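You operate a simulated robot arm through the tools that you are given. There is no shell and no other tool.

You are at the controls of a simulated robot arm. One attempt, no reset.

## Task
Take the low middle stack's fruit temperature, give it the Chill or Send card and a top board.
Fine: Chill if over 12C, else Send; measure before you card or cover it; the Check card and the thermometer go back to the rack, the unused card stays; use the board from the short stack.

It is judged by the outcome, as a careful person would: the job done as asked, and still so three seconds after it is handed in. It fails if anything else is knocked over, pushed out of place, dropped, spilled or broken. Lids that push on must go on centred and level and be pressed home; caps that screw on are set level and turned clockwise until they are tight.

## Robot
A 6-joint arm with a two-finger gripper, fixed in place. Base frame: the origin is at the foot of the arm, x ahead of it, y to its left, z up. Readings come in mm, rad, newtons and seconds.
Its first joint turns from -2.897 to 2.897 rad. Payload 2.45 kg.
The tool frame sits at the grasp point between the pads (the TCP): z along the fingers, y along the line on which they close. The tips reach 20 mm beyond it. The gripper opens to 140 mm. The gripper's body begins 168 mm behind the TCP.
Orientation is that of the tool frame in the base frame, as [roll, pitch, yaw] about the fixed x, y, z axes, in that order (R = Rz(yaw) Ry(pitch) Rx(roll)). With the fingers straight down and closing along the base's y, the tool's x points along the base's -x, its y along +y and its z along -z.

## Interface
- The arm moves only by the tool arm_command. Its argument "series" is one flat list of numbers, 7 for each row, row after row: the shift along the tool's x, y, z in mm, then the turn, a rotation vector about the tool's x, y, z in rad, then the gripper command, from -1 (fully open) to 1 (shut), values between in proportion. In form: [x, y, z, wx, wy, wz, jaw, x, y, z, wx, wy, wz, jaw, ...]. A call has 1 to 20 rows; each row is the pose to reach, as a shift and turn from the pose commanded when the call began, along the tool's axes at that moment. Rows are played at 5 a second. More than 50 mm and 0.15 rad between two rows, or a gripper value outside its range, and nothing of the call is played. Where a pose cannot be reached the arm comes as near as it can. A force on the tool above 50 N (or 10 N above the force at the start of the call, whichever is more), or a blocked arm, ends the call early, and 0.2 s more pass. The fingers move at their own pace (about 45 mm/s each) and stop on an object; they squeeze with about 40 N. The grip force told is the motor's: it shows also when the fingers shut on nothing. Time passes only in rows, and 0.2 s behind the last, so rows that repeat a pose let the fingers close. It gives the time, the measured TCP pose, the force on the tool (base axes), the opening and the grip force at its end, in the units of the frame above (readings bear some noise), with the torque about the TCP (base axes, N m) and any sound that the robot's microphone picked up.
- Cameras (640 x 400 px; columns grow to the right, rows downward): "scene" is fixed at [398.8, -500.4, 1368.1]; the picture's right is [0.50, -0.86, 0.00], its down [-0.66, -0.38, -0.65] and it looks along [0.56, 0.32, -0.76] (base axes); focal length 242 px, centre (320, 200). "wrist" rides on the gripper at [78, 11, -209] in the tool frame; the picture's right is [-0.14, 0.99, 0.00], its down [-0.92, -0.13, -0.37] and it looks along [-0.36, -0.05, 0.93] (tool axes); focal length 280 px, centre (320, 200). There is no depth. A picture from a camera that has moved, and an enlarged one, comes with that camera's place and axes in the base frame and with its lens.
- grab_frame(camera): a new picture of that camera. It takes no simulated time.
- close_up(camera, box): a new picture of the part [left, top, right, bottom] of that camera's present view, enlarged. It takes no simulated time.
- hand_in(): hands the job in; it is judged then, once.

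Nothing tells you positions but the pictures and the camera data. Unless the task says otherwise, let go and move clear before handing in.

The tools are called after ">>>" as name(argument=value, ...) on one line, values as JSON. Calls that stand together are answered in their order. arm_command: Moves the arm, as the interface text tells. Its arguments: {"type":"object","properties":{"series":{"type":"array"}},"required":["series"]} The other tools are called the same way: grab_frame (camera) takes a picture; close_up (camera, box) takes an enlarged picture of a part of a camera's view; hand_in () hands the job in.

At the start:

```text
time_s: 0.0
tool_pos: [868.5, -223.3, 1096.8]
orientation: [3.14, -0.001, -3.141]
ft_force: [-0.3, -0.3, -0.5]
moment: [0.01, 0.03, -0.04]
gripper_width: 139.9
finger_force: 0.1
```

scene: 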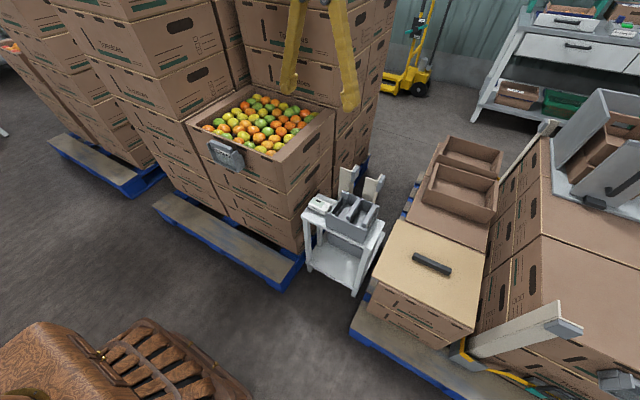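
wrist: 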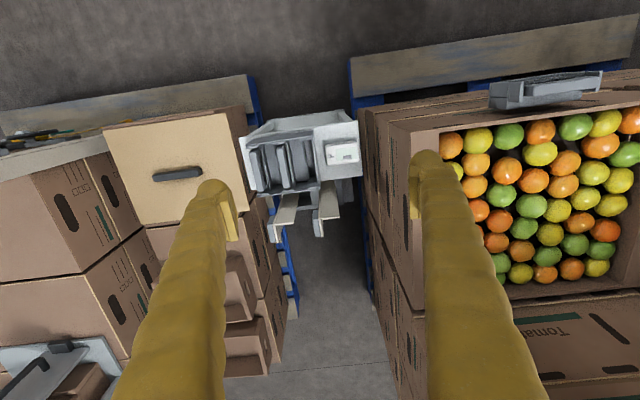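

I see an open fruit box with a card clipped on its side, a small rack between the stacks, and a short stack topped by a board with a black handle. I'll look closer before moving anything.

>>> close_up(camera="scene", box=[180, 70, 400, 210])

>>> close_up(camera="scene", box=[290, 150, 400, 300])

>>> close_up(camera="scene", box=[340, 120, 640, 400])

>>> close_up(camera="wrist", box=[230, 90, 370, 240])

>>> close_up(camera="wrist", box=[360, 50, 640, 300])

```text
2.86 times, centred on (290, 140) of scene
camera zoom: at [398.8, -500.4, 1368.1], right [0.5, -0.86, 0.0], down [-0.66, -0.38, -0.65], along [0.56, 0.32, -0.76], focal length 693 px, centre (406, 371)
```

zoom: 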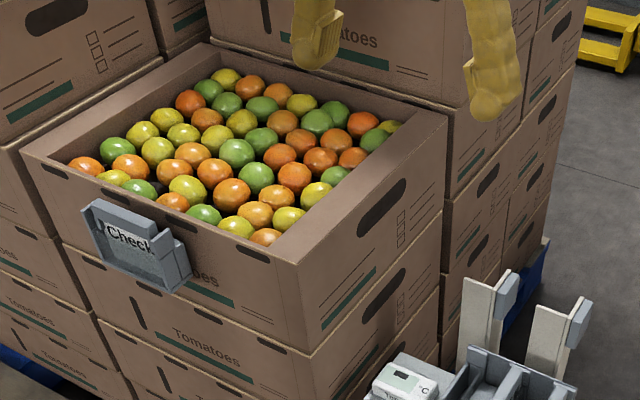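

```text
2.67 times, centred on (345, 225) of scene
camera zoom: at [398.8, -500.4, 1368.1], right [0.5, -0.86, 0.0], down [-0.66, -0.38, -0.65], along [0.56, 0.32, -0.76], focal length 647 px, centre (253, 133)
```

zoom: 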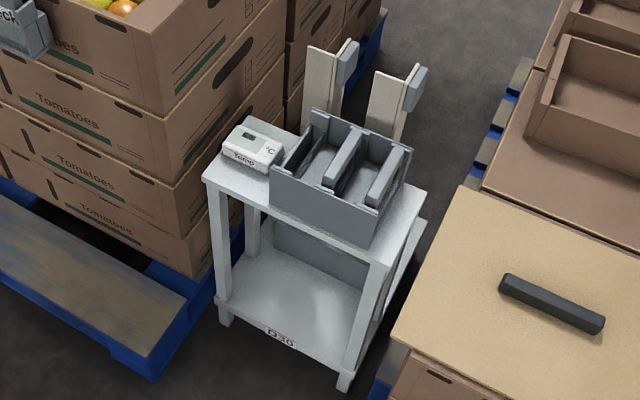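

```text
1.43 times, centred on (490, 260) of scene
camera zoom: at [398.8, -500.4, 1368.1], right [0.5, -0.86, 0.0], down [-0.66, -0.38, -0.65], along [0.56, 0.32, -0.76], focal length 346 px, centre (77, 114)
```

zoom: 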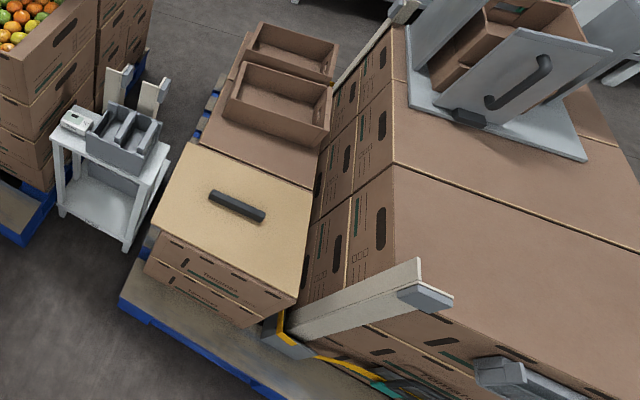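

```text
2.67 times, centred on (300, 165) of wrist
camera zoom: at [790.5, -211.9, 1306.2], right [0.14, 0.99, 0.0], down [0.92, -0.13, 0.37], along [0.36, -0.05, -0.93], focal length 748 px, centre (373, 293)
```

zoom: 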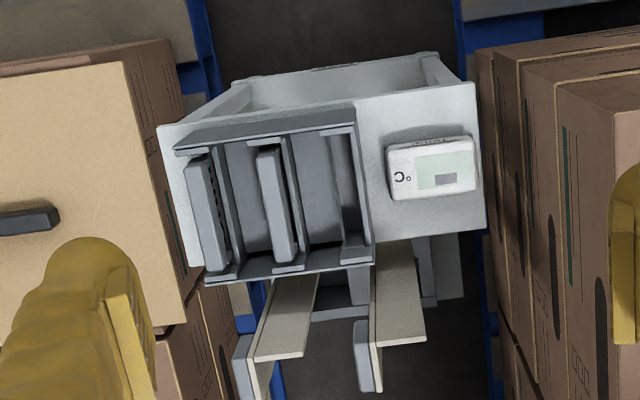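

```text
1.60 times, centred on (500, 175) of wrist
camera zoom: at [790.5, -211.9, 1306.2], right [0.14, 0.99, 0.0], down [0.92, -0.13, 0.37], along [0.36, -0.05, -0.93], focal length 449 px, centre (32, 240)
```

zoom: 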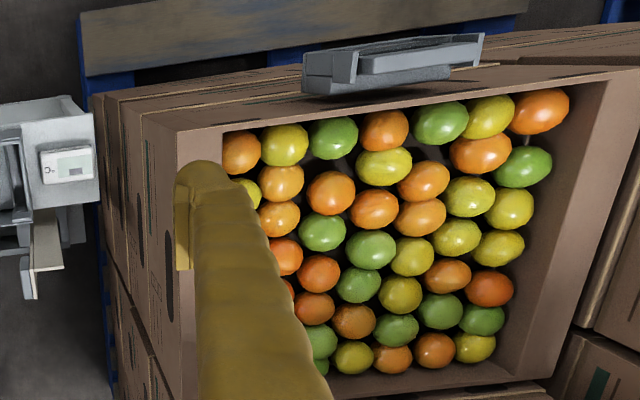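

I see the thermometer marked Temp °C on a small stand, with a slotted card holder beside it. I'll enlarge those parts to read labels and understand the geometry.

>>> close_up(camera="scene", box=[300, 160, 390, 250])

>>> close_up(camera="scene", box=[195, 125, 275, 185])

>>> close_up(camera="wrist", box=[235, 105, 365, 200])

>>> close_up(camera="wrist", box=[480, 60, 610, 120])

>>> close_up(camera="scene", box=[350, 210, 500, 360])

>>> close_up(camera="scene", box=[440, 290, 640, 400])

```text
4.44 times, centred on (345, 205) of scene
camera zoom: at [398.8, -500.4, 1368.1], right [0.5, -0.86, 0.0], down [-0.66, -0.38, -0.65], along [0.56, 0.32, -0.76], focal length 1078 px, centre (209, 178)
```

zoom: 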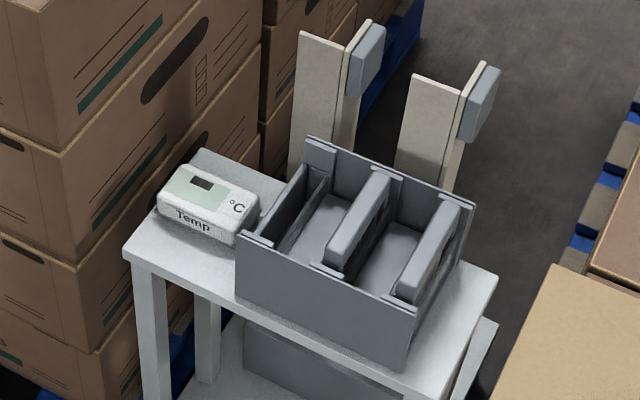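

```text
6.67 times, centred on (235, 155) of scene
camera zoom: at [398.8, -500.4, 1368.1], right [0.5, -0.86, 0.0], down [-0.66, -0.38, -0.65], along [0.56, 0.32, -0.76], focal length 1616 px, centre (887, 500)
```

zoom: 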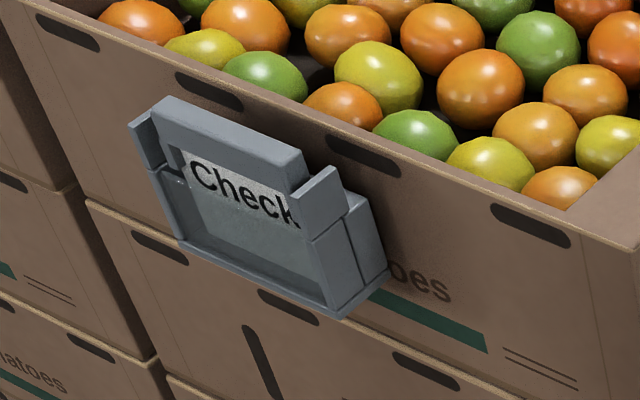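

```text
4.21 times, centred on (300, 152) of wrist
camera zoom: at [790.5, -211.9, 1306.2], right [0.14, 0.99, 0.0], down [0.92, -0.13, 0.37], along [0.36, -0.05, -0.93], focal length 1181 px, centre (404, 400)
```

zoom: 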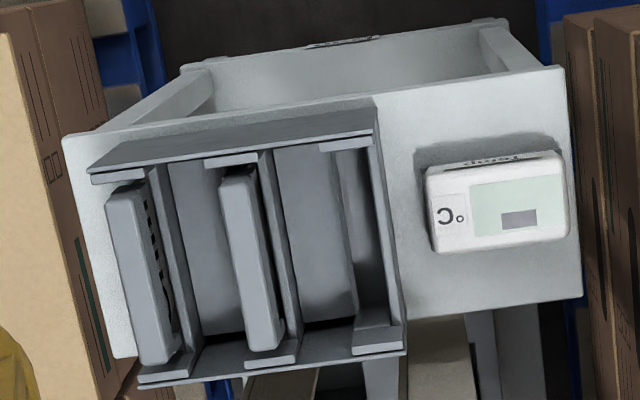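

```text
4.92 times, centred on (545, 90) of wrist
camera zoom: at [790.5, -211.9, 1306.2], right [0.14, 0.99, 0.0], down [0.92, -0.13, 0.37], along [0.36, -0.05, -0.93], focal length 1380 px, centre (-788, 742)
```

zoom: 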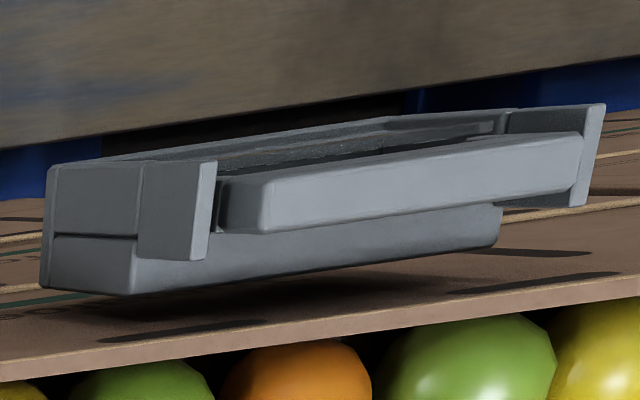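

```text
2.67 times, centred on (425, 285) of scene
camera zoom: at [398.8, -500.4, 1368.1], right [0.5, -0.86, 0.0], down [-0.66, -0.38, -0.65], along [0.56, 0.32, -0.76], focal length 647 px, centre (40, -27)
```

zoom: 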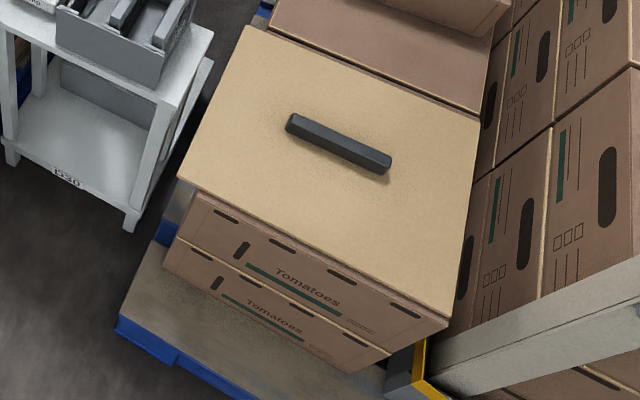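

```text
3.20 times, centred on (540, 345) of scene
camera zoom: at [398.8, -500.4, 1368.1], right [0.5, -0.86, 0.0], down [-0.66, -0.38, -0.65], along [0.56, 0.32, -0.76], focal length 776 px, centre (-384, -264)
```

zoom: 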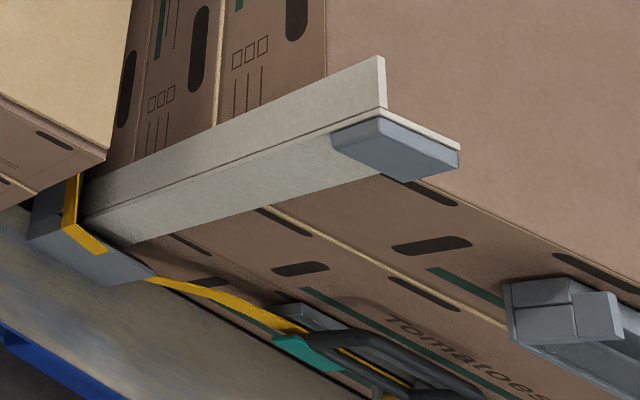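

The stand holds the thermometer at roughly (955, -177, 560), the box rim is near z 810 and the short stack's board handle is near (965, -664, 500). I'll lower the arm straight down in free space for a better view of the stand.

>>> arm_command(series=[0, 0, 50, 0, 0, 0, -1, 0, 0, 100, 0, 0, 0, -1, 0, 0, 150, 0, 0, 0, -1, 0, 0, 200, 0, 0, 0, -1, 0, 0, 250, 0, 0, 0, -1])

>>> grab_frame(camera="wrist")

>>> grab_frame(camera="scene")

```text
time_s: 1.2
tool_pos: [868.8, -224.1, 846.3]
orientation: [-3.141, 0.0, -3.141]
ft_force: [0.6, -0.6, 0.4]
moment: [0.03, 0.02, -0.04]
gripper_width: 140.0
finger_force: 0.0
```

```text
taken
camera wrist: at [791.1, -212.6, 1056.7], right [0.14, 0.99, 0.0], down [0.92, -0.13, 0.37], along [0.37, -0.05, -0.93], focal length 280 px, centre (320, 200)
```

wrist: 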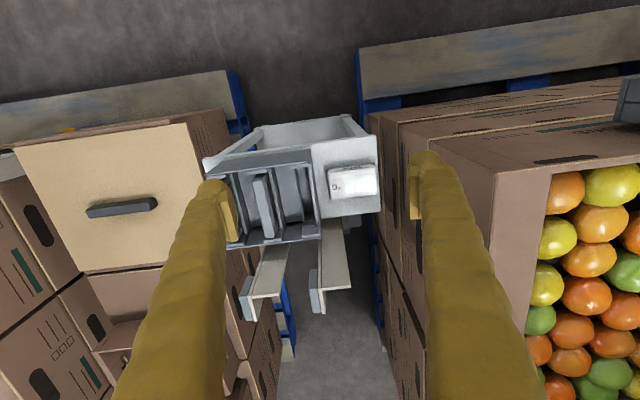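

```text
taken
```

scene: 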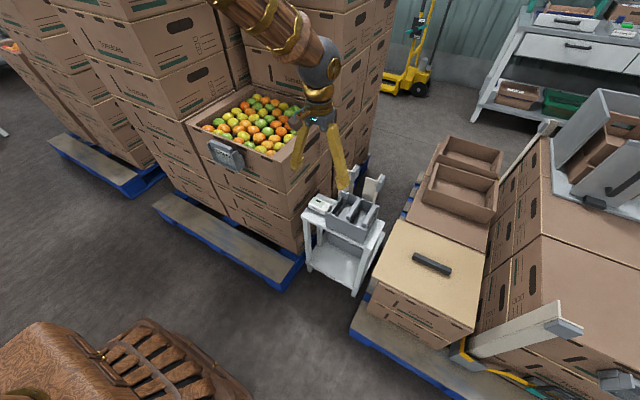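

The thermometer top looks to be near (946, -180, 597), with the cards at about y -335 and -395. I'll yaw the tool 90° so the camera looks toward -y, where it may read the card labels.

>>> arm_command(series=[-7, -5, 4, 0, 0, 0.1428, -1, -15, -10, 8, 0, 0, 0.2856, -1, -22, -15, 13, 0, 0, 0.4284, -1, -29, -20, 17, 0, 0, 0.5712, -1, -37, -25, 21, 0, 0, 0.714, -1, -44, -29, 25, 0, 0, 0.8568, -1, -52, -34, 29, 0, 0, 0.9996, -1, -59, -39, 33, 0, 0, 1.1424, -1, -66, -44, 38, 0, 0, 1.2852, -1, -74, -49, 42, 0, 0, 1.428, -1, -81, -54, 46, 0, 0, 1.5708, -1])

>>> grab_frame(camera="wrist")

>>> grab_frame(camera="scene")

```text
time_s: 3.6
tool_pos: [951.0, -277.4, 799.7]
orientation: [-3.141, 0.001, 1.568]
ft_force: [-0.8, 0.3, 0.1]
moment: [-0.03, 0.0, 0.02]
gripper_width: 140.0
finger_force: 0.0
```

```text
taken
camera wrist: at [961.9, -199.0, 1009.4], right [0.99, -0.14, 0.0], down [-0.13, -0.92, 0.37], along [-0.05, -0.37, -0.93], focal length 280 px, centre (320, 200)
```

wrist: 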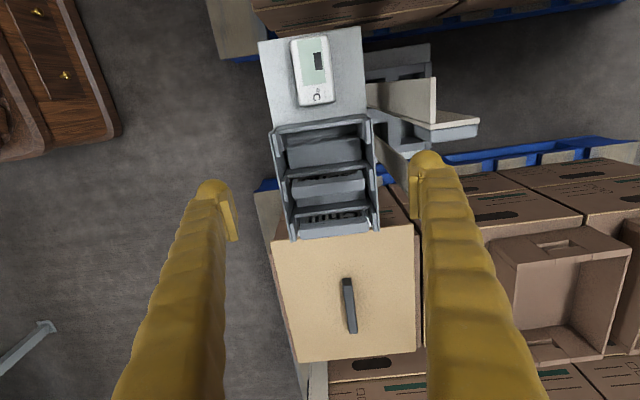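

```text
taken
```

scene: 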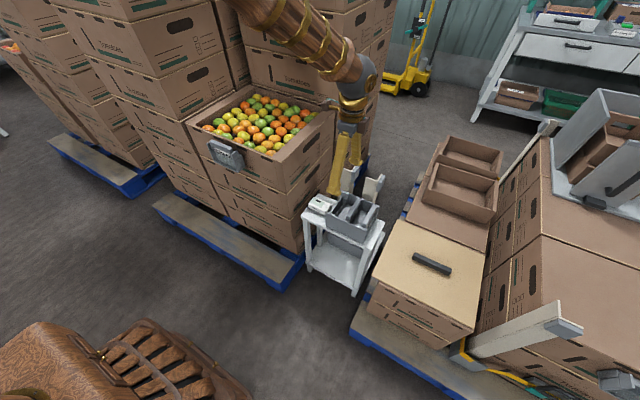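

The rotated view shows the card labels partly; I'll enlarge them and the thermometer.

>>> close_up(camera="wrist", box=[260, 110, 390, 245])

>>> close_up(camera="wrist", box=[270, 195, 390, 245])

>>> close_up(camera="wrist", box=[250, 20, 380, 120])

>>> close_up(camera="wrist", box=[260, 230, 430, 390])

```text
2.96 times, centred on (325, 178) of wrist
camera zoom: at [961.9, -199.0, 1009.4], right [0.99, -0.14, 0.0], down [-0.13, -0.92, 0.37], along [-0.05, -0.37, -0.93], focal length 831 px, centre (305, 267)
```

zoom: 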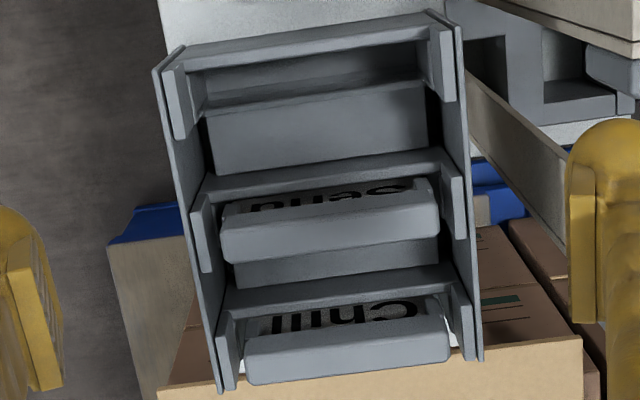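

```text
5.33 times, centred on (330, 220) of wrist
camera zoom: at [961.9, -199.0, 1009.4], right [0.99, -0.14, 0.0], down [-0.13, -0.92, 0.37], along [-0.05, -0.37, -0.93], focal length 1495 px, centre (267, 93)
```

zoom: 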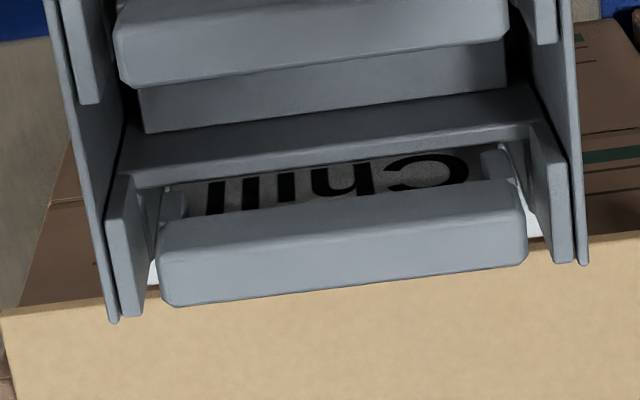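

```text
4.00 times, centred on (315, 70) of wrist
camera zoom: at [961.9, -199.0, 1009.4], right [0.99, -0.14, 0.0], down [-0.13, -0.92, 0.37], along [-0.05, -0.37, -0.93], focal length 1122 px, centre (340, 720)
```

zoom: 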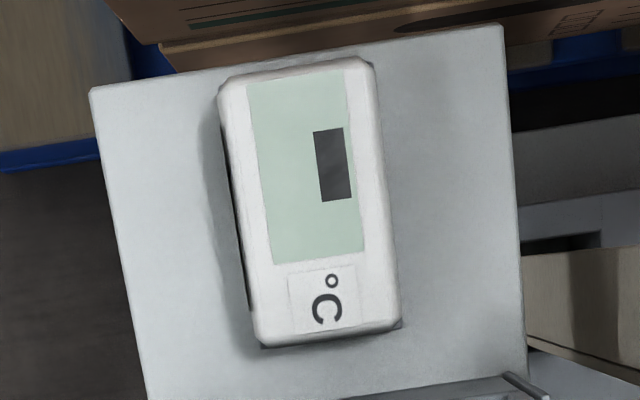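

```text
2.50 times, centred on (345, 310) of wrist
camera zoom: at [961.9, -199.0, 1009.4], right [0.99, -0.14, 0.0], down [-0.13, -0.92, 0.37], along [-0.05, -0.37, -0.93], focal length 701 px, centre (258, -75)
```

zoom: 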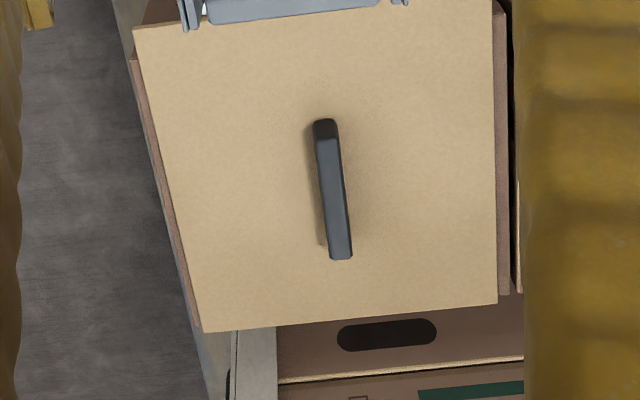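

The label nearest the thermometer's empty slot reads "Send" (middle slot) and the far one reads "Chill"; both face +y. I'll rotate the tool the other way so the camera sits over the rack side, away from the box wall.

>>> arm_command(series=[0, 0, 0, 0, 0, -0.149, -1, 0, 0, 0, 0, 0, -0.298, -1, 0, 0, 0, 0, 0, -0.447, -1, 0, 0, 0, 0, 0, -0.596, -1, 0, 0, 0, 0, 0, -0.745, -1, 0, 0, 0, 0, 0, -0.894, -1, 0, 0, 0, 0, 0, -1.043, -1, 0, 0, 0, 0, 0, -1.192, -1, 0, 0, 0, 0, 0, -1.341, -1, 0, 0, 0, 0, 0, -1.49, -1, 0, 0, 0, 0, 0, -1.639, -1, 0, 0, 0, 0, 0, -1.788, -1, 0, 0, 0, 0, 0, -1.937, -1, 0, 0, 0, 0, 0, -2.086, -1, 0, 0, 0, 0, 0, -2.235, -1, 0, 0, 0, 0, 0, -2.384, -1, 0, 0, 0, 0, 0, -2.533, -1, 0, 0, 0, 0, 0, -2.682, -1, 0, 0, 0, 0, 0, -2.831, -1, 0, 0, 0, 0, 0, -2.98, -1])

>>> grab_frame(camera="wrist")

```text
time_s: 7.8
tool_pos: [946.9, -277.8, 800.1]
orientation: [3.14, -0.001, -1.729]
ft_force: [0.1, 0.2, 0.8]
moment: [0.01, -0.01, 0.0]
gripper_width: 139.8
finger_force: 0.0
```

```text
taken
camera wrist: at [925.9, -352.8, 1010.3], right [-0.96, 0.29, 0.0], down [0.27, 0.89, 0.37], along [0.11, 0.35, -0.93], focal length 280 px, centre (320, 200)
```

wrist: 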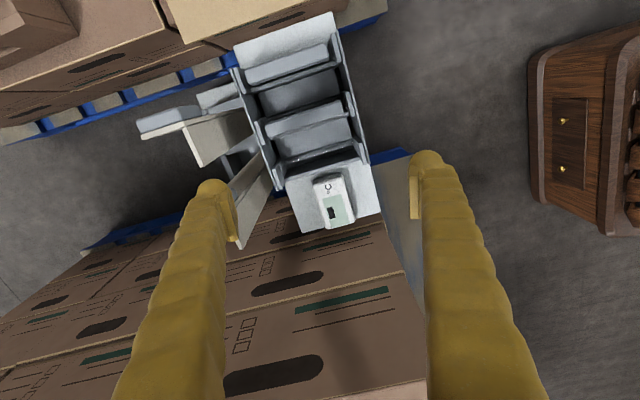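

The thermometer is now clear of the rack's walls in view, and the cream boards stand beside the stand on its far side. I'll finish the yaw and move above the thermometer, staying high.

>>> arm_command(series=[-32.5, 6.6, 17, 0, 0, -0.0539, -1, -65, 13.1, 34, 0, 0, -0.1077, -1, -97.4, 19.7, 50.8, 0, 0, -0.1616, -1, -97.4, 19.7, 50.8, 0, 0, -0.1616, -1])

>>> grab_frame(camera="wrist")

>>> close_up(camera="scene", box=[280, 100, 400, 250])

```text
time_s: 8.8
tool_pos: [945.8, -177.8, 750.8]
orientation: [3.141, -0.001, -1.571]
ft_force: [-0.5, 0.1, -0.5]
moment: [-0.02, 0.02, -0.04]
gripper_width: 140.2
finger_force: 0.1
```

```text
taken
camera wrist: at [935.5, -255.6, 960.4], right [-0.99, 0.14, 0.0], down [0.13, 0.92, 0.37], along [0.05, 0.36, -0.93], focal length 280 px, centre (320, 200)
```

wrist: 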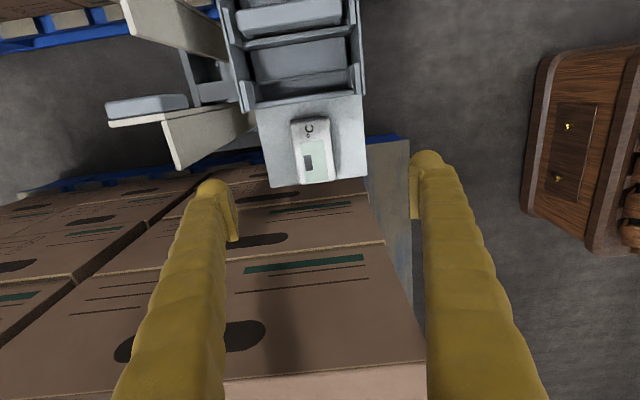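

```text
2.67 times, centred on (340, 175) of scene
camera zoom: at [398.8, -500.4, 1368.1], right [0.5, -0.86, 0.0], down [-0.66, -0.38, -0.65], along [0.56, 0.32, -0.76], focal length 647 px, centre (267, 267)
```

zoom: 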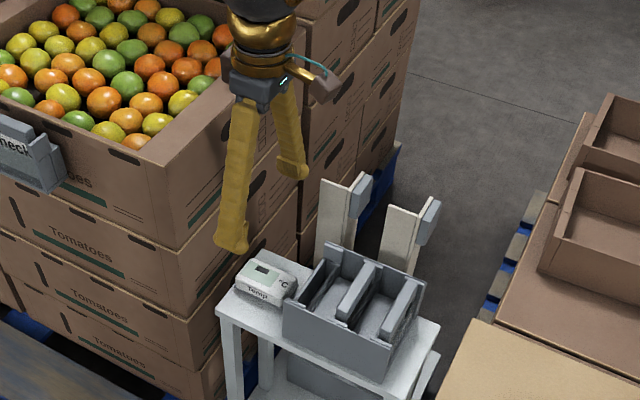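

The thermometer sits slightly toward +x of the tool axis; I'll enlarge it to measure its edges before descending.

>>> close_up(camera="wrist", box=[240, 60, 400, 200])

>>> close_up(camera="scene", box=[295, 180, 345, 230])

```text
2.86 times, centred on (320, 130) of wrist
camera zoom: at [935.5, -255.6, 960.4], right [-0.99, 0.14, 0.0], down [0.13, 0.92, 0.37], along [0.05, 0.36, -0.93], focal length 801 px, centre (320, 400)
```

zoom: 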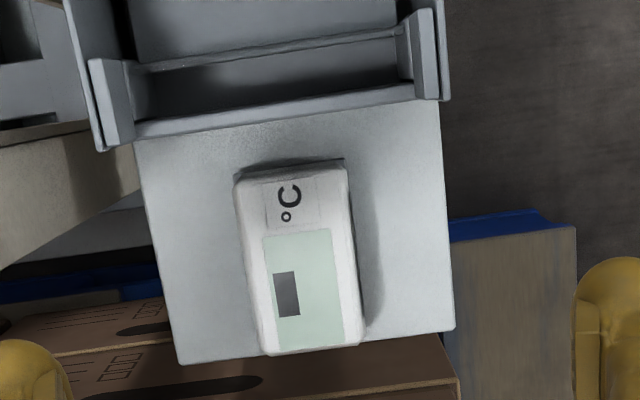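

```text
8.00 times, centred on (320, 205) of scene
camera zoom: at [398.8, -500.4, 1368.1], right [0.5, -0.86, 0.0], down [-0.66, -0.38, -0.65], along [0.56, 0.32, -0.76], focal length 1940 px, centre (320, 160)
```

zoom: 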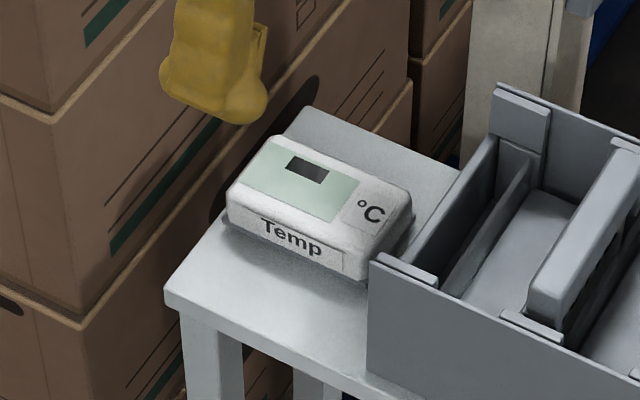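

The table top is at about z 555, and the thermometer is about 52 mm wide in x, centred near (954, -182) with its top at about z 588. I'll narrow the fingers to 90 mm and descend partway to check alignment.

>>> arm_command(series=[1, -2, 20, 0, 0, 0, -0.29, 2, -4, 50, 0, 0, 0, -0.29, 3, -6, 80, 0, 0, 0, -0.29, 4, -8, 110, 0, 0, 0, -0.29, 4, -8, 110, 0, 0, 0, -0.29])

>>> grab_frame(camera="wrist")

>>> close_up(camera="scene", box=[290, 140, 370, 240])

```text
time_s: 10.0
tool_pos: [954.8, -182.2, 638.8]
orientation: [-3.141, 0.0, -1.57]
ft_force: [-1.2, -0.5, -0.8]
moment: [0.0, 0.0, 0.03]
gripper_width: 90.0
finger_force: 0.1
```

```text
taken
camera wrist: at [944.6, -260.0, 848.8], right [-0.99, 0.14, 0.0], down [0.13, 0.92, 0.37], along [0.05, 0.36, -0.93], focal length 280 px, centre (320, 200)
```

wrist: 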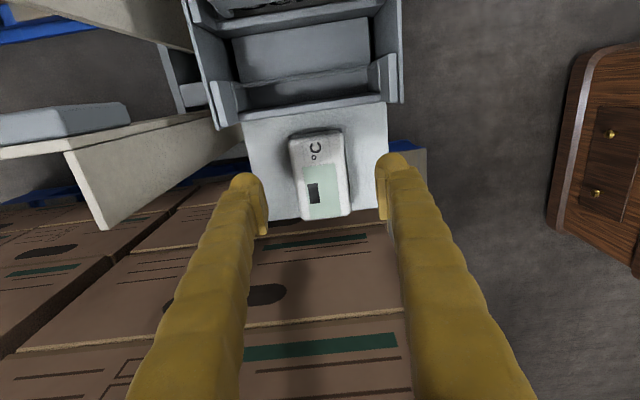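

```text
4.00 times, centred on (330, 190) of scene
camera zoom: at [398.8, -500.4, 1368.1], right [0.5, -0.86, 0.0], down [-0.66, -0.38, -0.65], along [0.56, 0.32, -0.76], focal length 970 px, centre (280, 240)
```

zoom: 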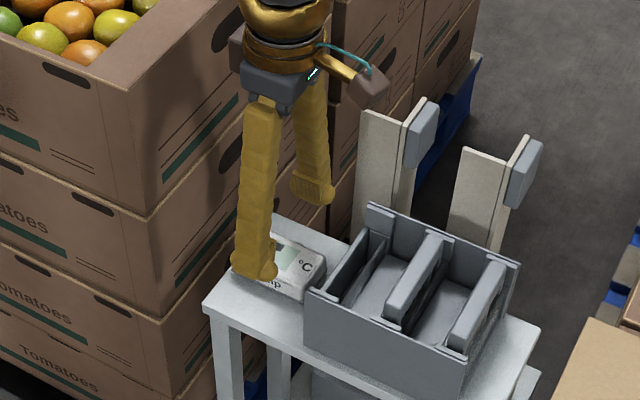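

The thermometer is centred between the fingers. I'll descend to z 580 and close on it.

>>> arm_command(series=[0, 0, 30, 0, 0, 0, -0.29, 0, 0, 59, 0, 0, 0, -0.29, 0, 0, 59, 0, 0, 0, -0.29, 0, 0, 59, 0, 0, 0, 0.4, 0, 0, 59, 0, 0, 0, 0.4, 0, 0, 59, 0, 0, 0, 0.4, 0, 0, 59, 0, 0, 0, 0.4, 0, 0, 59, 0, 0, 0, 0.4])

>>> grab_frame(camera="wrist")

>>> close_up(camera="scene", box=[290, 140, 370, 240])

```text
time_s: 11.8
tool_pos: [953.9, -179.7, 580.6]
orientation: [3.14, 0.001, -1.572]
ft_force: [0.6, 0.5, -0.5]
moment: [0.01, 0.05, 0.01]
gripper_width: 52.8
finger_force: 39.8
```

```text
taken
camera wrist: at [944.6, -257.1, 789.7], right [-0.99, 0.14, 0.0], down [0.13, 0.92, 0.37], along [0.05, 0.36, -0.93], focal length 280 px, centre (320, 200)
```

wrist: 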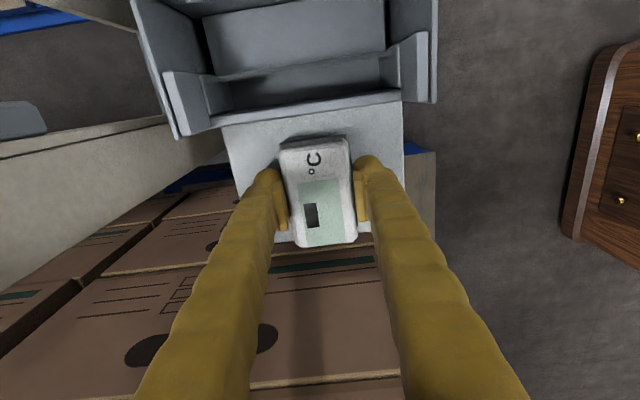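

```text
4.00 times, centred on (330, 190) of scene
camera zoom: at [398.8, -500.4, 1368.1], right [0.5, -0.86, 0.0], down [-0.66, -0.38, -0.65], along [0.56, 0.32, -0.76], focal length 970 px, centre (280, 240)
```

zoom: 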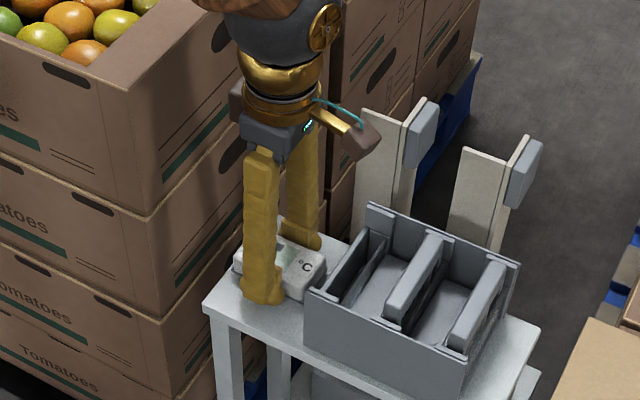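

The grip holds at 52.8 mm. I'll lift it straight up to about z 880, above the box rim.

>>> arm_command(series=[0, 0, -20, 0, 0, 0, 0.4, 0, 0, -60, 0, 0, 0, 0.4, 0, 0, -110, 0, 0, 0, 0.4, 0, 0, -160, 0, 0, 0, 0.4, 0, 0, -210, 0, 0, 0, 0.4, 0, 0, -260, 0, 0, 0, 0.4, 0, 0, -300, 0, 0, 0, 0.4, 0, 0, -320, 0, 0, 0, 0.4])

>>> grab_frame(camera="wrist")

>>> grab_frame(camera="scene")

>>> close_up(camera="scene", box=[280, 60, 400, 180])

```text
time_s: 13.6
tool_pos: [952.8, -183.8, 902.6]
orientation: [3.141, -0.001, -1.571]
ft_force: [0.5, -0.3, -1.7]
moment: [0.0, 0.01, -0.01]
gripper_width: 52.6
finger_force: 39.8
```

```text
taken
camera wrist: at [942.2, -262.2, 1112.1], right [-0.99, 0.14, 0.0], down [0.13, 0.92, 0.37], along [0.05, 0.36, -0.93], focal length 280 px, centre (320, 200)
```

wrist: 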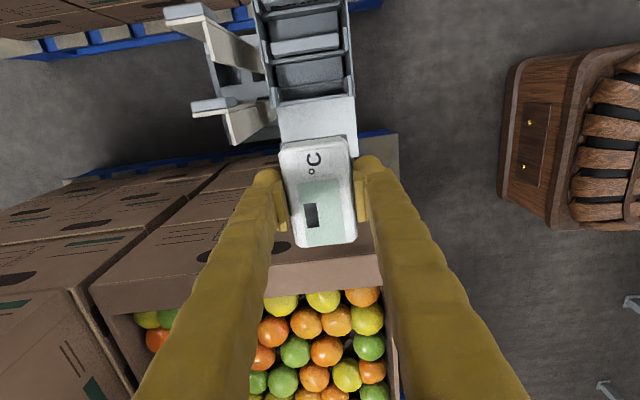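

```text
taken
```

scene: 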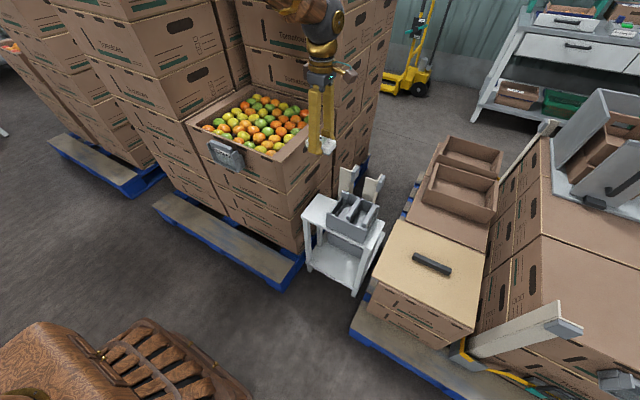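

```text
3.33 times, centred on (340, 120) of scene
camera zoom: at [398.8, -500.4, 1368.1], right [0.5, -0.86, 0.0], down [-0.66, -0.38, -0.65], along [0.56, 0.32, -0.76], focal length 808 px, centre (253, 467)
```

zoom: 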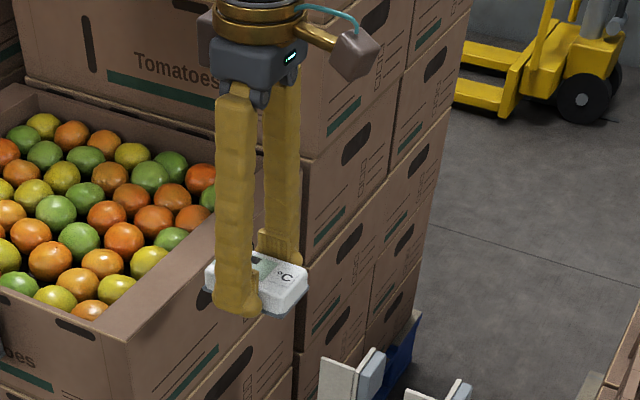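

The thermometer has a flat grey underside and no visible probe, so I expect to bring it down on or just over the fruit. I'll move it above the near fruit at a safe height and look again.

>>> arm_command(series=[-20, -3, 0, 0, 0, 0, 0.4, -60, -8, 0, 0, 0, 0, 0.4, -105, -14, 0, 0, 0, 0, 0.4, -150, -20, 0, 0, 0, 0, 0.4, -195, -26, 0, 0, 0, 0, 0.4, -230, -30, 0, 0, 0, 0, 0.4, -243, -32, 0, 0, 0, 0, 0.4])

>>> grab_frame(camera="wrist")

>>> close_up(camera="scene", box=[190, 60, 350, 180])

>>> grab_frame(camera="scene")

```text
time_s: 15.2
tool_pos: [983.6, 61.4, 899.9]
orientation: [3.14, 0.0, -1.57]
ft_force: [0.6, 0.3, -1.2]
moment: [-0.03, -0.01, -0.01]
gripper_width: 52.8
finger_force: 40.2
```

```text
taken
camera wrist: at [973.7, -16.7, 1110.2], right [-0.99, 0.14, 0.0], down [0.13, 0.92, 0.37], along [0.05, 0.36, -0.93], focal length 280 px, centre (320, 200)
```

wrist: 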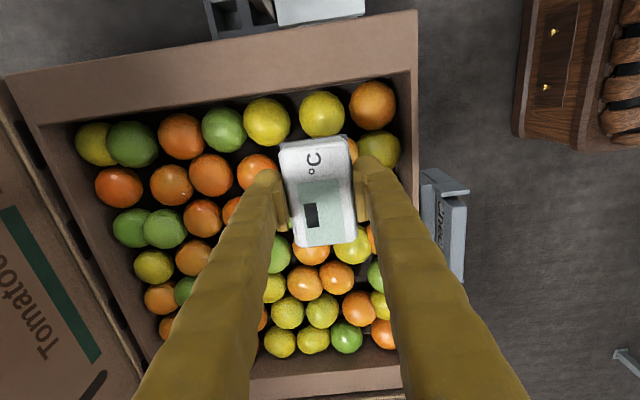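

```text
3.33 times, centred on (270, 120) of scene
camera zoom: at [398.8, -500.4, 1368.1], right [0.5, -0.86, 0.0], down [-0.66, -0.38, -0.65], along [0.56, 0.32, -0.76], focal length 808 px, centre (487, 467)
```

zoom: 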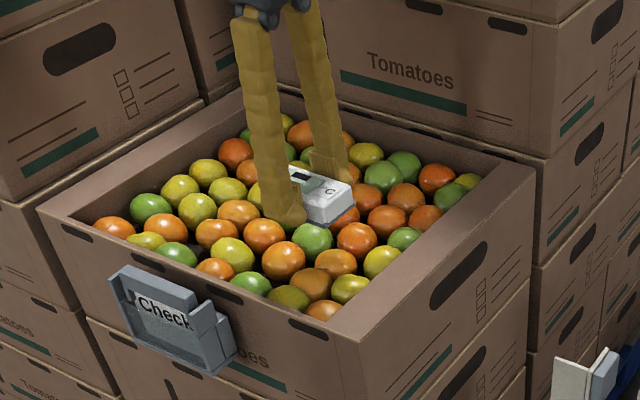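

```text
taken
```

scene: 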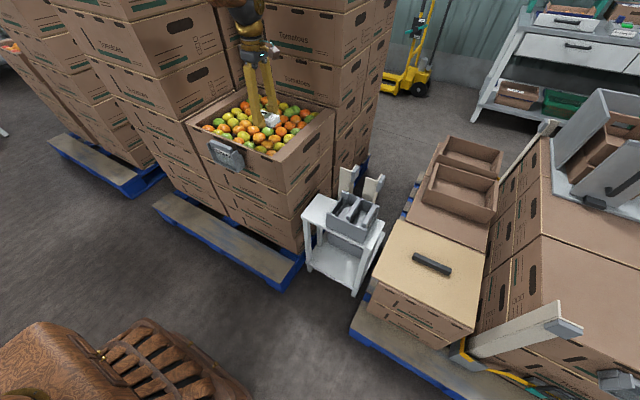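

The thermometer is over the fruit near (984, 61). I'll check what its display shows from here before lowering further.

>>> close_up(camera="wrist", box=[270, 130, 370, 255])

>>> close_up(camera="scene", box=[250, 95, 290, 130])

```text
3.20 times, centred on (320, 192) of wrist
camera zoom: at [973.7, -16.7, 1110.2], right [-0.99, 0.14, 0.0], down [0.13, 0.92, 0.37], along [0.05, 0.36, -0.93], focal length 897 px, centre (320, 224)
```

zoom: 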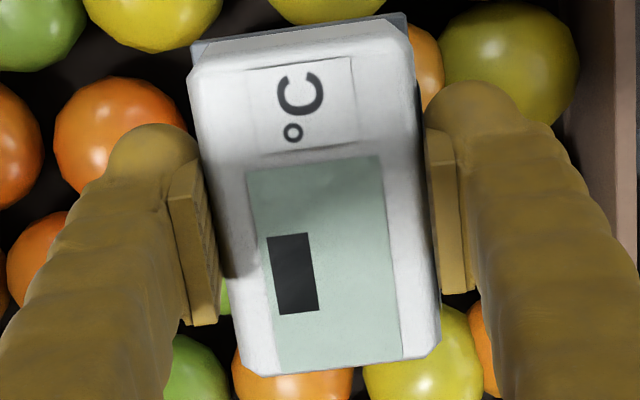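

```text
11.43 times, centred on (270, 112) of scene
camera zoom: at [398.8, -500.4, 1368.1], right [0.5, -0.86, 0.0], down [-0.66, -0.38, -0.65], along [0.56, 0.32, -0.76], focal length 2771 px, centre (891, 1200)
```

zoom: 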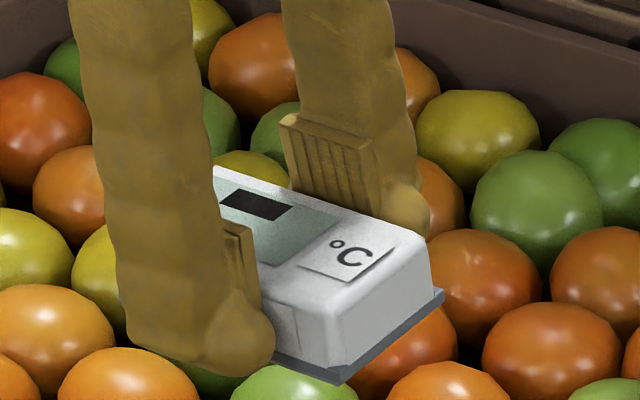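

The display shows only a blank bar. I'll lower in small steps toward the fruit, watching the force.

>>> arm_command(series=[0, 0, 10, 0, 0, 0, 0.4, 0, 0, 20, 0, 0, 0, 0.4, 0, 0, 30, 0, 0, 0, 0.4, 0, 0, 35, 0, 0, 0, 0.4])

>>> close_up(camera="wrist", box=[270, 130, 370, 255])

>>> close_up(camera="scene", box=[240, 90, 300, 140])

```text
time_s: 16.2
tool_pos: [983.4, 61.2, 866.3]
orientation: [3.141, 0.001, -1.572]
ft_force: [0.5, 0.2, -1.5]
moment: [-0.01, 0.0, -0.02]
gripper_width: 52.8
finger_force: 39.6
```

```text
3.20 times, centred on (320, 192) of wrist
camera zoom: at [974.4, -16.4, 1075.5], right [-0.99, 0.14, 0.0], down [0.13, 0.92, 0.37], along [0.05, 0.36, -0.93], focal length 897 px, centre (320, 224)
```

zoom: 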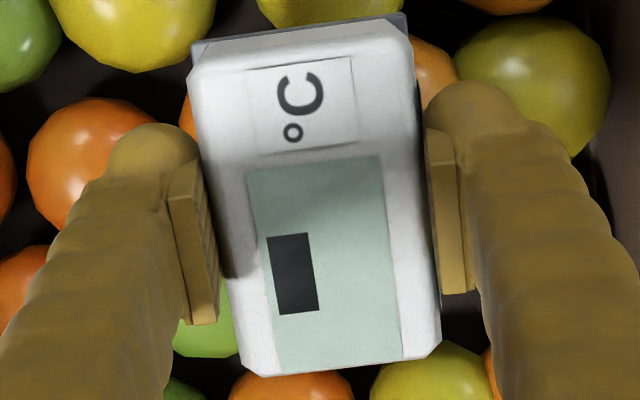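

```text
8.00 times, centred on (270, 115) of scene
camera zoom: at [398.8, -500.4, 1368.1], right [0.5, -0.86, 0.0], down [-0.66, -0.38, -0.65], along [0.56, 0.32, -0.76], focal length 1940 px, centre (720, 880)
```

zoom: 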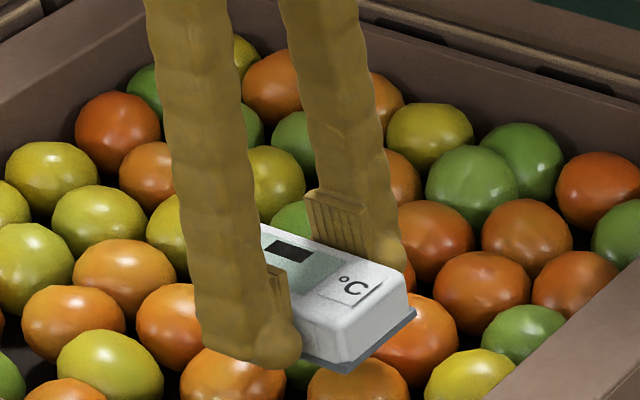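

Still blank and no contact. I'll continue down in small steps.

>>> arm_command(series=[0, 0, 5, 0, 0, 0, 0.4, 0, 0, 10, 0, 0, 0, 0.4, 0, 0, 15, 0, 0, 0, 0.4])

>>> close_up(camera="wrist", box=[270, 130, 370, 255])

>>> close_up(camera="scene", box=[240, 90, 300, 140])

```text
time_s: 17.0
tool_pos: [985.0, 61.2, 849.1]
orientation: [3.141, 0.0, -1.572]
ft_force: [0.4, 0.0, -2.1]
moment: [-0.03, -0.01, -0.03]
gripper_width: 52.9
finger_force: 39.8
```

```text
3.20 times, centred on (320, 192) of wrist
camera zoom: at [975.3, -15.8, 1060.1], right [-0.99, 0.14, 0.0], down [0.13, 0.92, 0.37], along [0.05, 0.36, -0.93], focal length 897 px, centre (320, 224)
```

zoom: 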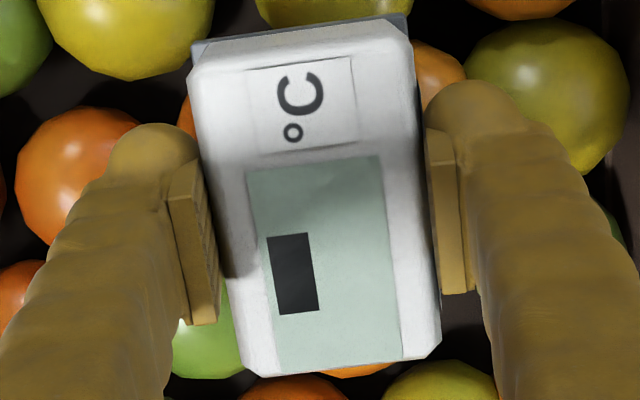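

```text
8.00 times, centred on (270, 115) of scene
camera zoom: at [398.8, -500.4, 1368.1], right [0.5, -0.86, 0.0], down [-0.66, -0.38, -0.65], along [0.56, 0.32, -0.76], focal length 1940 px, centre (720, 880)
```

zoom: 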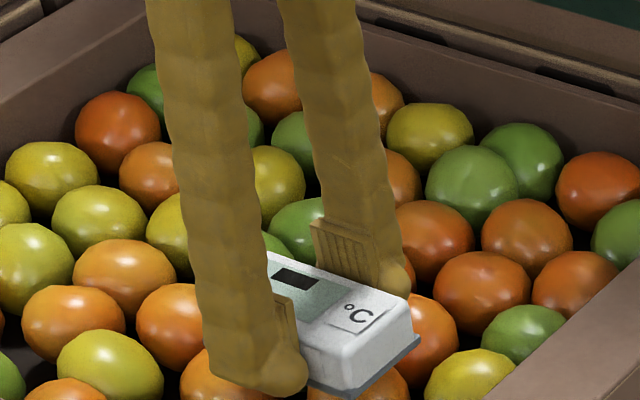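

No contact yet at z 849. I'll lower a further 15 mm.

>>> arm_command(series=[0, 0, 4, 0, 0, 0, 0.4, 0, 0, 8, 0, 0, 0, 0.4, 0, 0, 12, 0, 0, 0, 0.4, 0, 0, 15, 0, 0, 0, 0.4])

>>> close_up(camera="wrist", box=[250, 100, 390, 275])

>>> close_up(camera="scene", box=[240, 90, 300, 140])

```text
time_s: 17.9
tool_pos: [986.1, 61.8, 841.3]
orientation: [-3.136, 0.0, -1.571]
ft_force: [-2.1, 1.6, 5.1]
moment: [-0.02, 0.31, 0.0]
gripper_width: 53.4
finger_force: 39.6
stopped in row 4: the force on the tool passed its limit at 57 N (the readings are from after the stop); the commanded pose is now the measured one
```

```text
2.29 times, centred on (320, 188) of wrist
camera zoom: at [974.8, -15.9, 1051.4], right [-0.99, 0.14, 0.0], down [0.13, 0.92, 0.37], along [0.05, 0.37, -0.93], focal length 641 px, centre (320, 229)
```

zoom: 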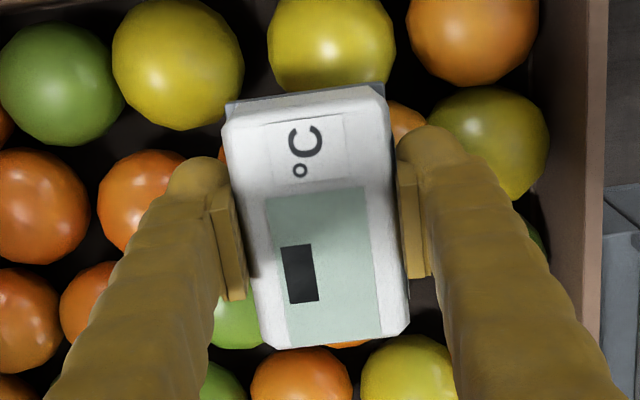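

```text
8.00 times, centred on (270, 115) of scene
camera zoom: at [398.8, -500.4, 1368.1], right [0.5, -0.86, 0.0], down [-0.66, -0.38, -0.65], along [0.56, 0.32, -0.76], focal length 1940 px, centre (720, 880)
```

zoom: 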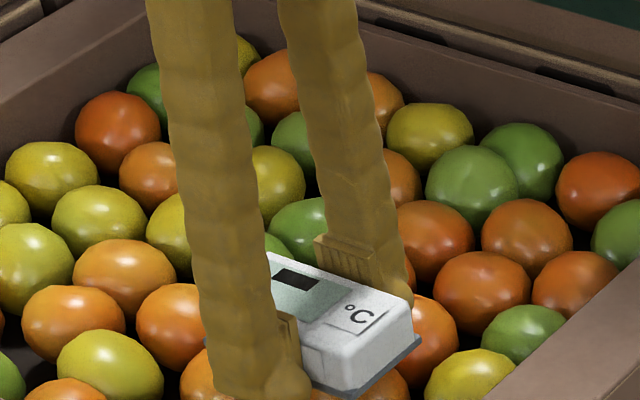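

It now rests on the fruit with about 5 N. I'll hold still so the reading can settle.

>>> arm_command(series=[0, 0, 0, 0, 0, 0, 0.4, 0, 0, 0, 0, 0, 0, 0.4, 0, 0, 0, 0, 0, 0, 0.4, 0, 0, 0, 0, 0, 0, 0.4, 0, 0, 0, 0, 0, 0, 0.4, 0, 0, 0, 0, 0, 0, 0.4, 0, 0, 0, 0, 0, 0, 0.4, 0, 0, 0, 0, 0, 0, 0.4, 0, 0, 0, 0, 0, 0, 0.4, 0, 0, 0, 0, 0, 0, 0.4])

>>> close_up(camera="wrist", box=[270, 130, 370, 255])

>>> close_up(camera="scene", box=[240, 90, 300, 140])

```text
time_s: 20.1
tool_pos: [985.8, 61.9, 841.8]
orientation: [-3.137, 0.0, -1.571]
ft_force: [0.4, -2.4, 20.8]
moment: [-0.04, 0.59, 0.09]
gripper_width: 53.2
finger_force: 40.4
```

```text
3.20 times, centred on (320, 192) of wrist
camera zoom: at [974.8, -15.9, 1051.3], right [-0.99, 0.14, 0.0], down [0.13, 0.92, 0.37], along [0.06, 0.37, -0.93], focal length 897 px, centre (320, 224)
```

zoom: 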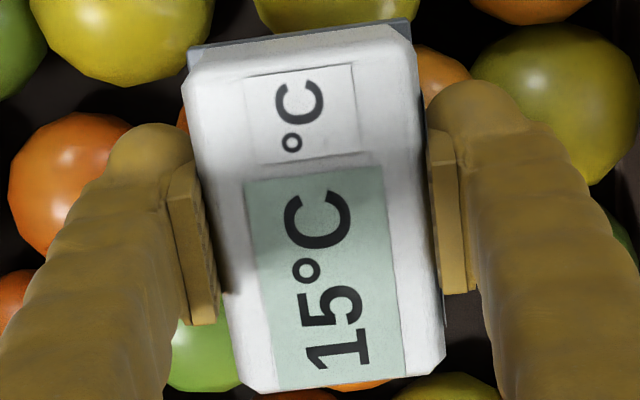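

```text
8.00 times, centred on (270, 115) of scene
camera zoom: at [398.8, -500.4, 1368.1], right [0.5, -0.86, 0.0], down [-0.66, -0.38, -0.65], along [0.56, 0.32, -0.76], focal length 1940 px, centre (720, 880)
```

zoom: 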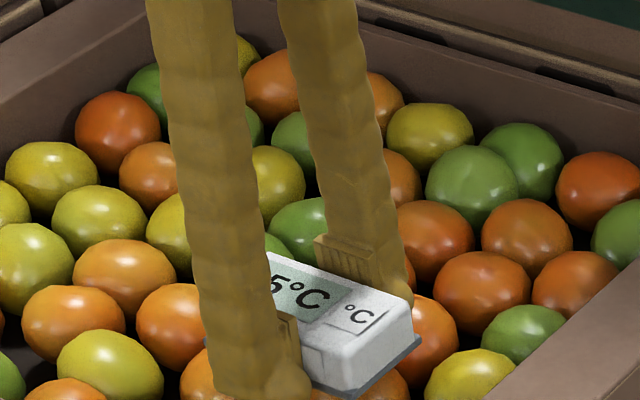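

The display reads 15°C, which is over 12, so it is Chill. I'll hold one second more to confirm the reading is steady.

>>> arm_command(series=[0, 0, 0, 0, 0, 0, 0.4, 0, 0, 0, 0, 0, 0, 0.4, 0, 0, 0, 0, 0, 0, 0.4, 0, 0, 0, 0, 0, 0, 0.4, 0, 0, 0, 0, 0, 0, 0.4])

>>> close_up(camera="wrist", box=[270, 130, 370, 255])

```text
time_s: 21.3
tool_pos: [986.5, 60.3, 840.9]
orientation: [-3.137, -0.001, -1.572]
ft_force: [2.9, -2.7, 24.2]
moment: [-0.04, 0.67, 0.09]
gripper_width: 53.0
finger_force: 39.8
```

```text
3.20 times, centred on (320, 192) of wrist
camera zoom: at [974.8, -15.9, 1051.3], right [-0.99, 0.14, 0.0], down [0.13, 0.92, 0.37], along [0.06, 0.37, -0.93], focal length 897 px, centre (320, 224)
```

zoom: 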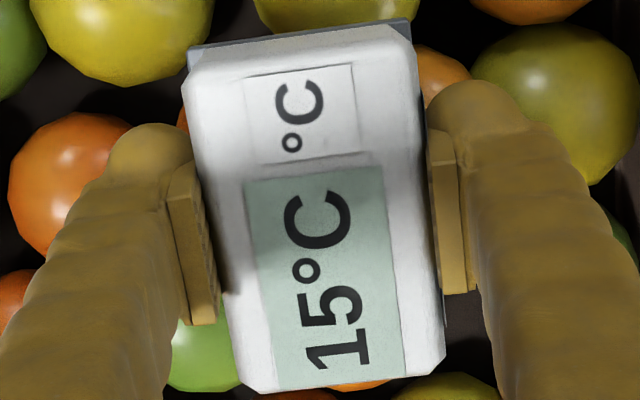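

The reading holds at 15°C, so the card will be Chill. I'll lift clear and carry the thermometer back above its spot.

>>> arm_command(series=[0, 0, -15, 0, 0, 0, 0.4, 0, 0, -40, 0, 0, 0, 0.4, 0, 0, -60, 0, 0, 0, 0.4, 20, 3, -62, 0, 0, 0, 0.4, 60, 8, -62, 0, 0, 0, 0.4, 105, 14, -62, 0, 0, 0, 0.4, 150, 20, -62, 0, 0, 0, 0.4, 195, 26, -62, 0, 0, 0, 0.4, 230, 30, -62, 0, 0, 0, 0.4, 243, 32, -62, 0, 0, 0, 0.4, 243, 32, -62, 0, 0, 0, 0.4])

>>> grab_frame(camera="wrist")

>>> close_up(camera="scene", box=[190, 60, 350, 180])

```text
time_s: 23.7
tool_pos: [952.6, -184.0, 902.4]
orientation: [-3.138, -0.002, -1.571]
ft_force: [0.2, -0.1, -0.8]
moment: [0.0, 0.0, 0.0]
gripper_width: 53.0
finger_force: 39.8
```

```text
taken
camera wrist: at [941.2, -261.2, 1111.8], right [-0.99, 0.14, 0.0], down [0.13, 0.92, 0.37], along [0.05, 0.37, -0.93], focal length 280 px, centre (320, 200)
```

wrist: 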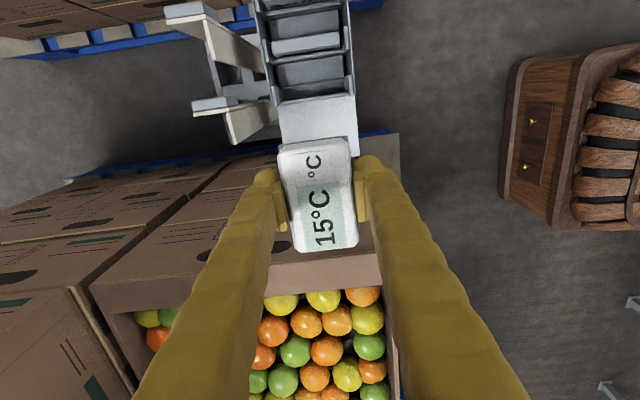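

```text
3.33 times, centred on (270, 120) of scene
camera zoom: at [398.8, -500.4, 1368.1], right [0.5, -0.86, 0.0], down [-0.66, -0.38, -0.65], along [0.56, 0.32, -0.76], focal length 808 px, centre (487, 467)
```

zoom: 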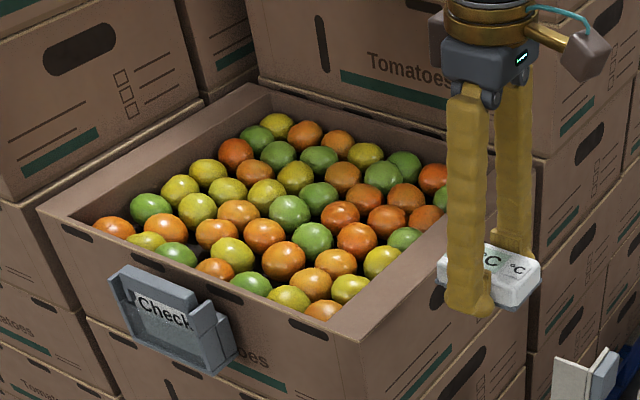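

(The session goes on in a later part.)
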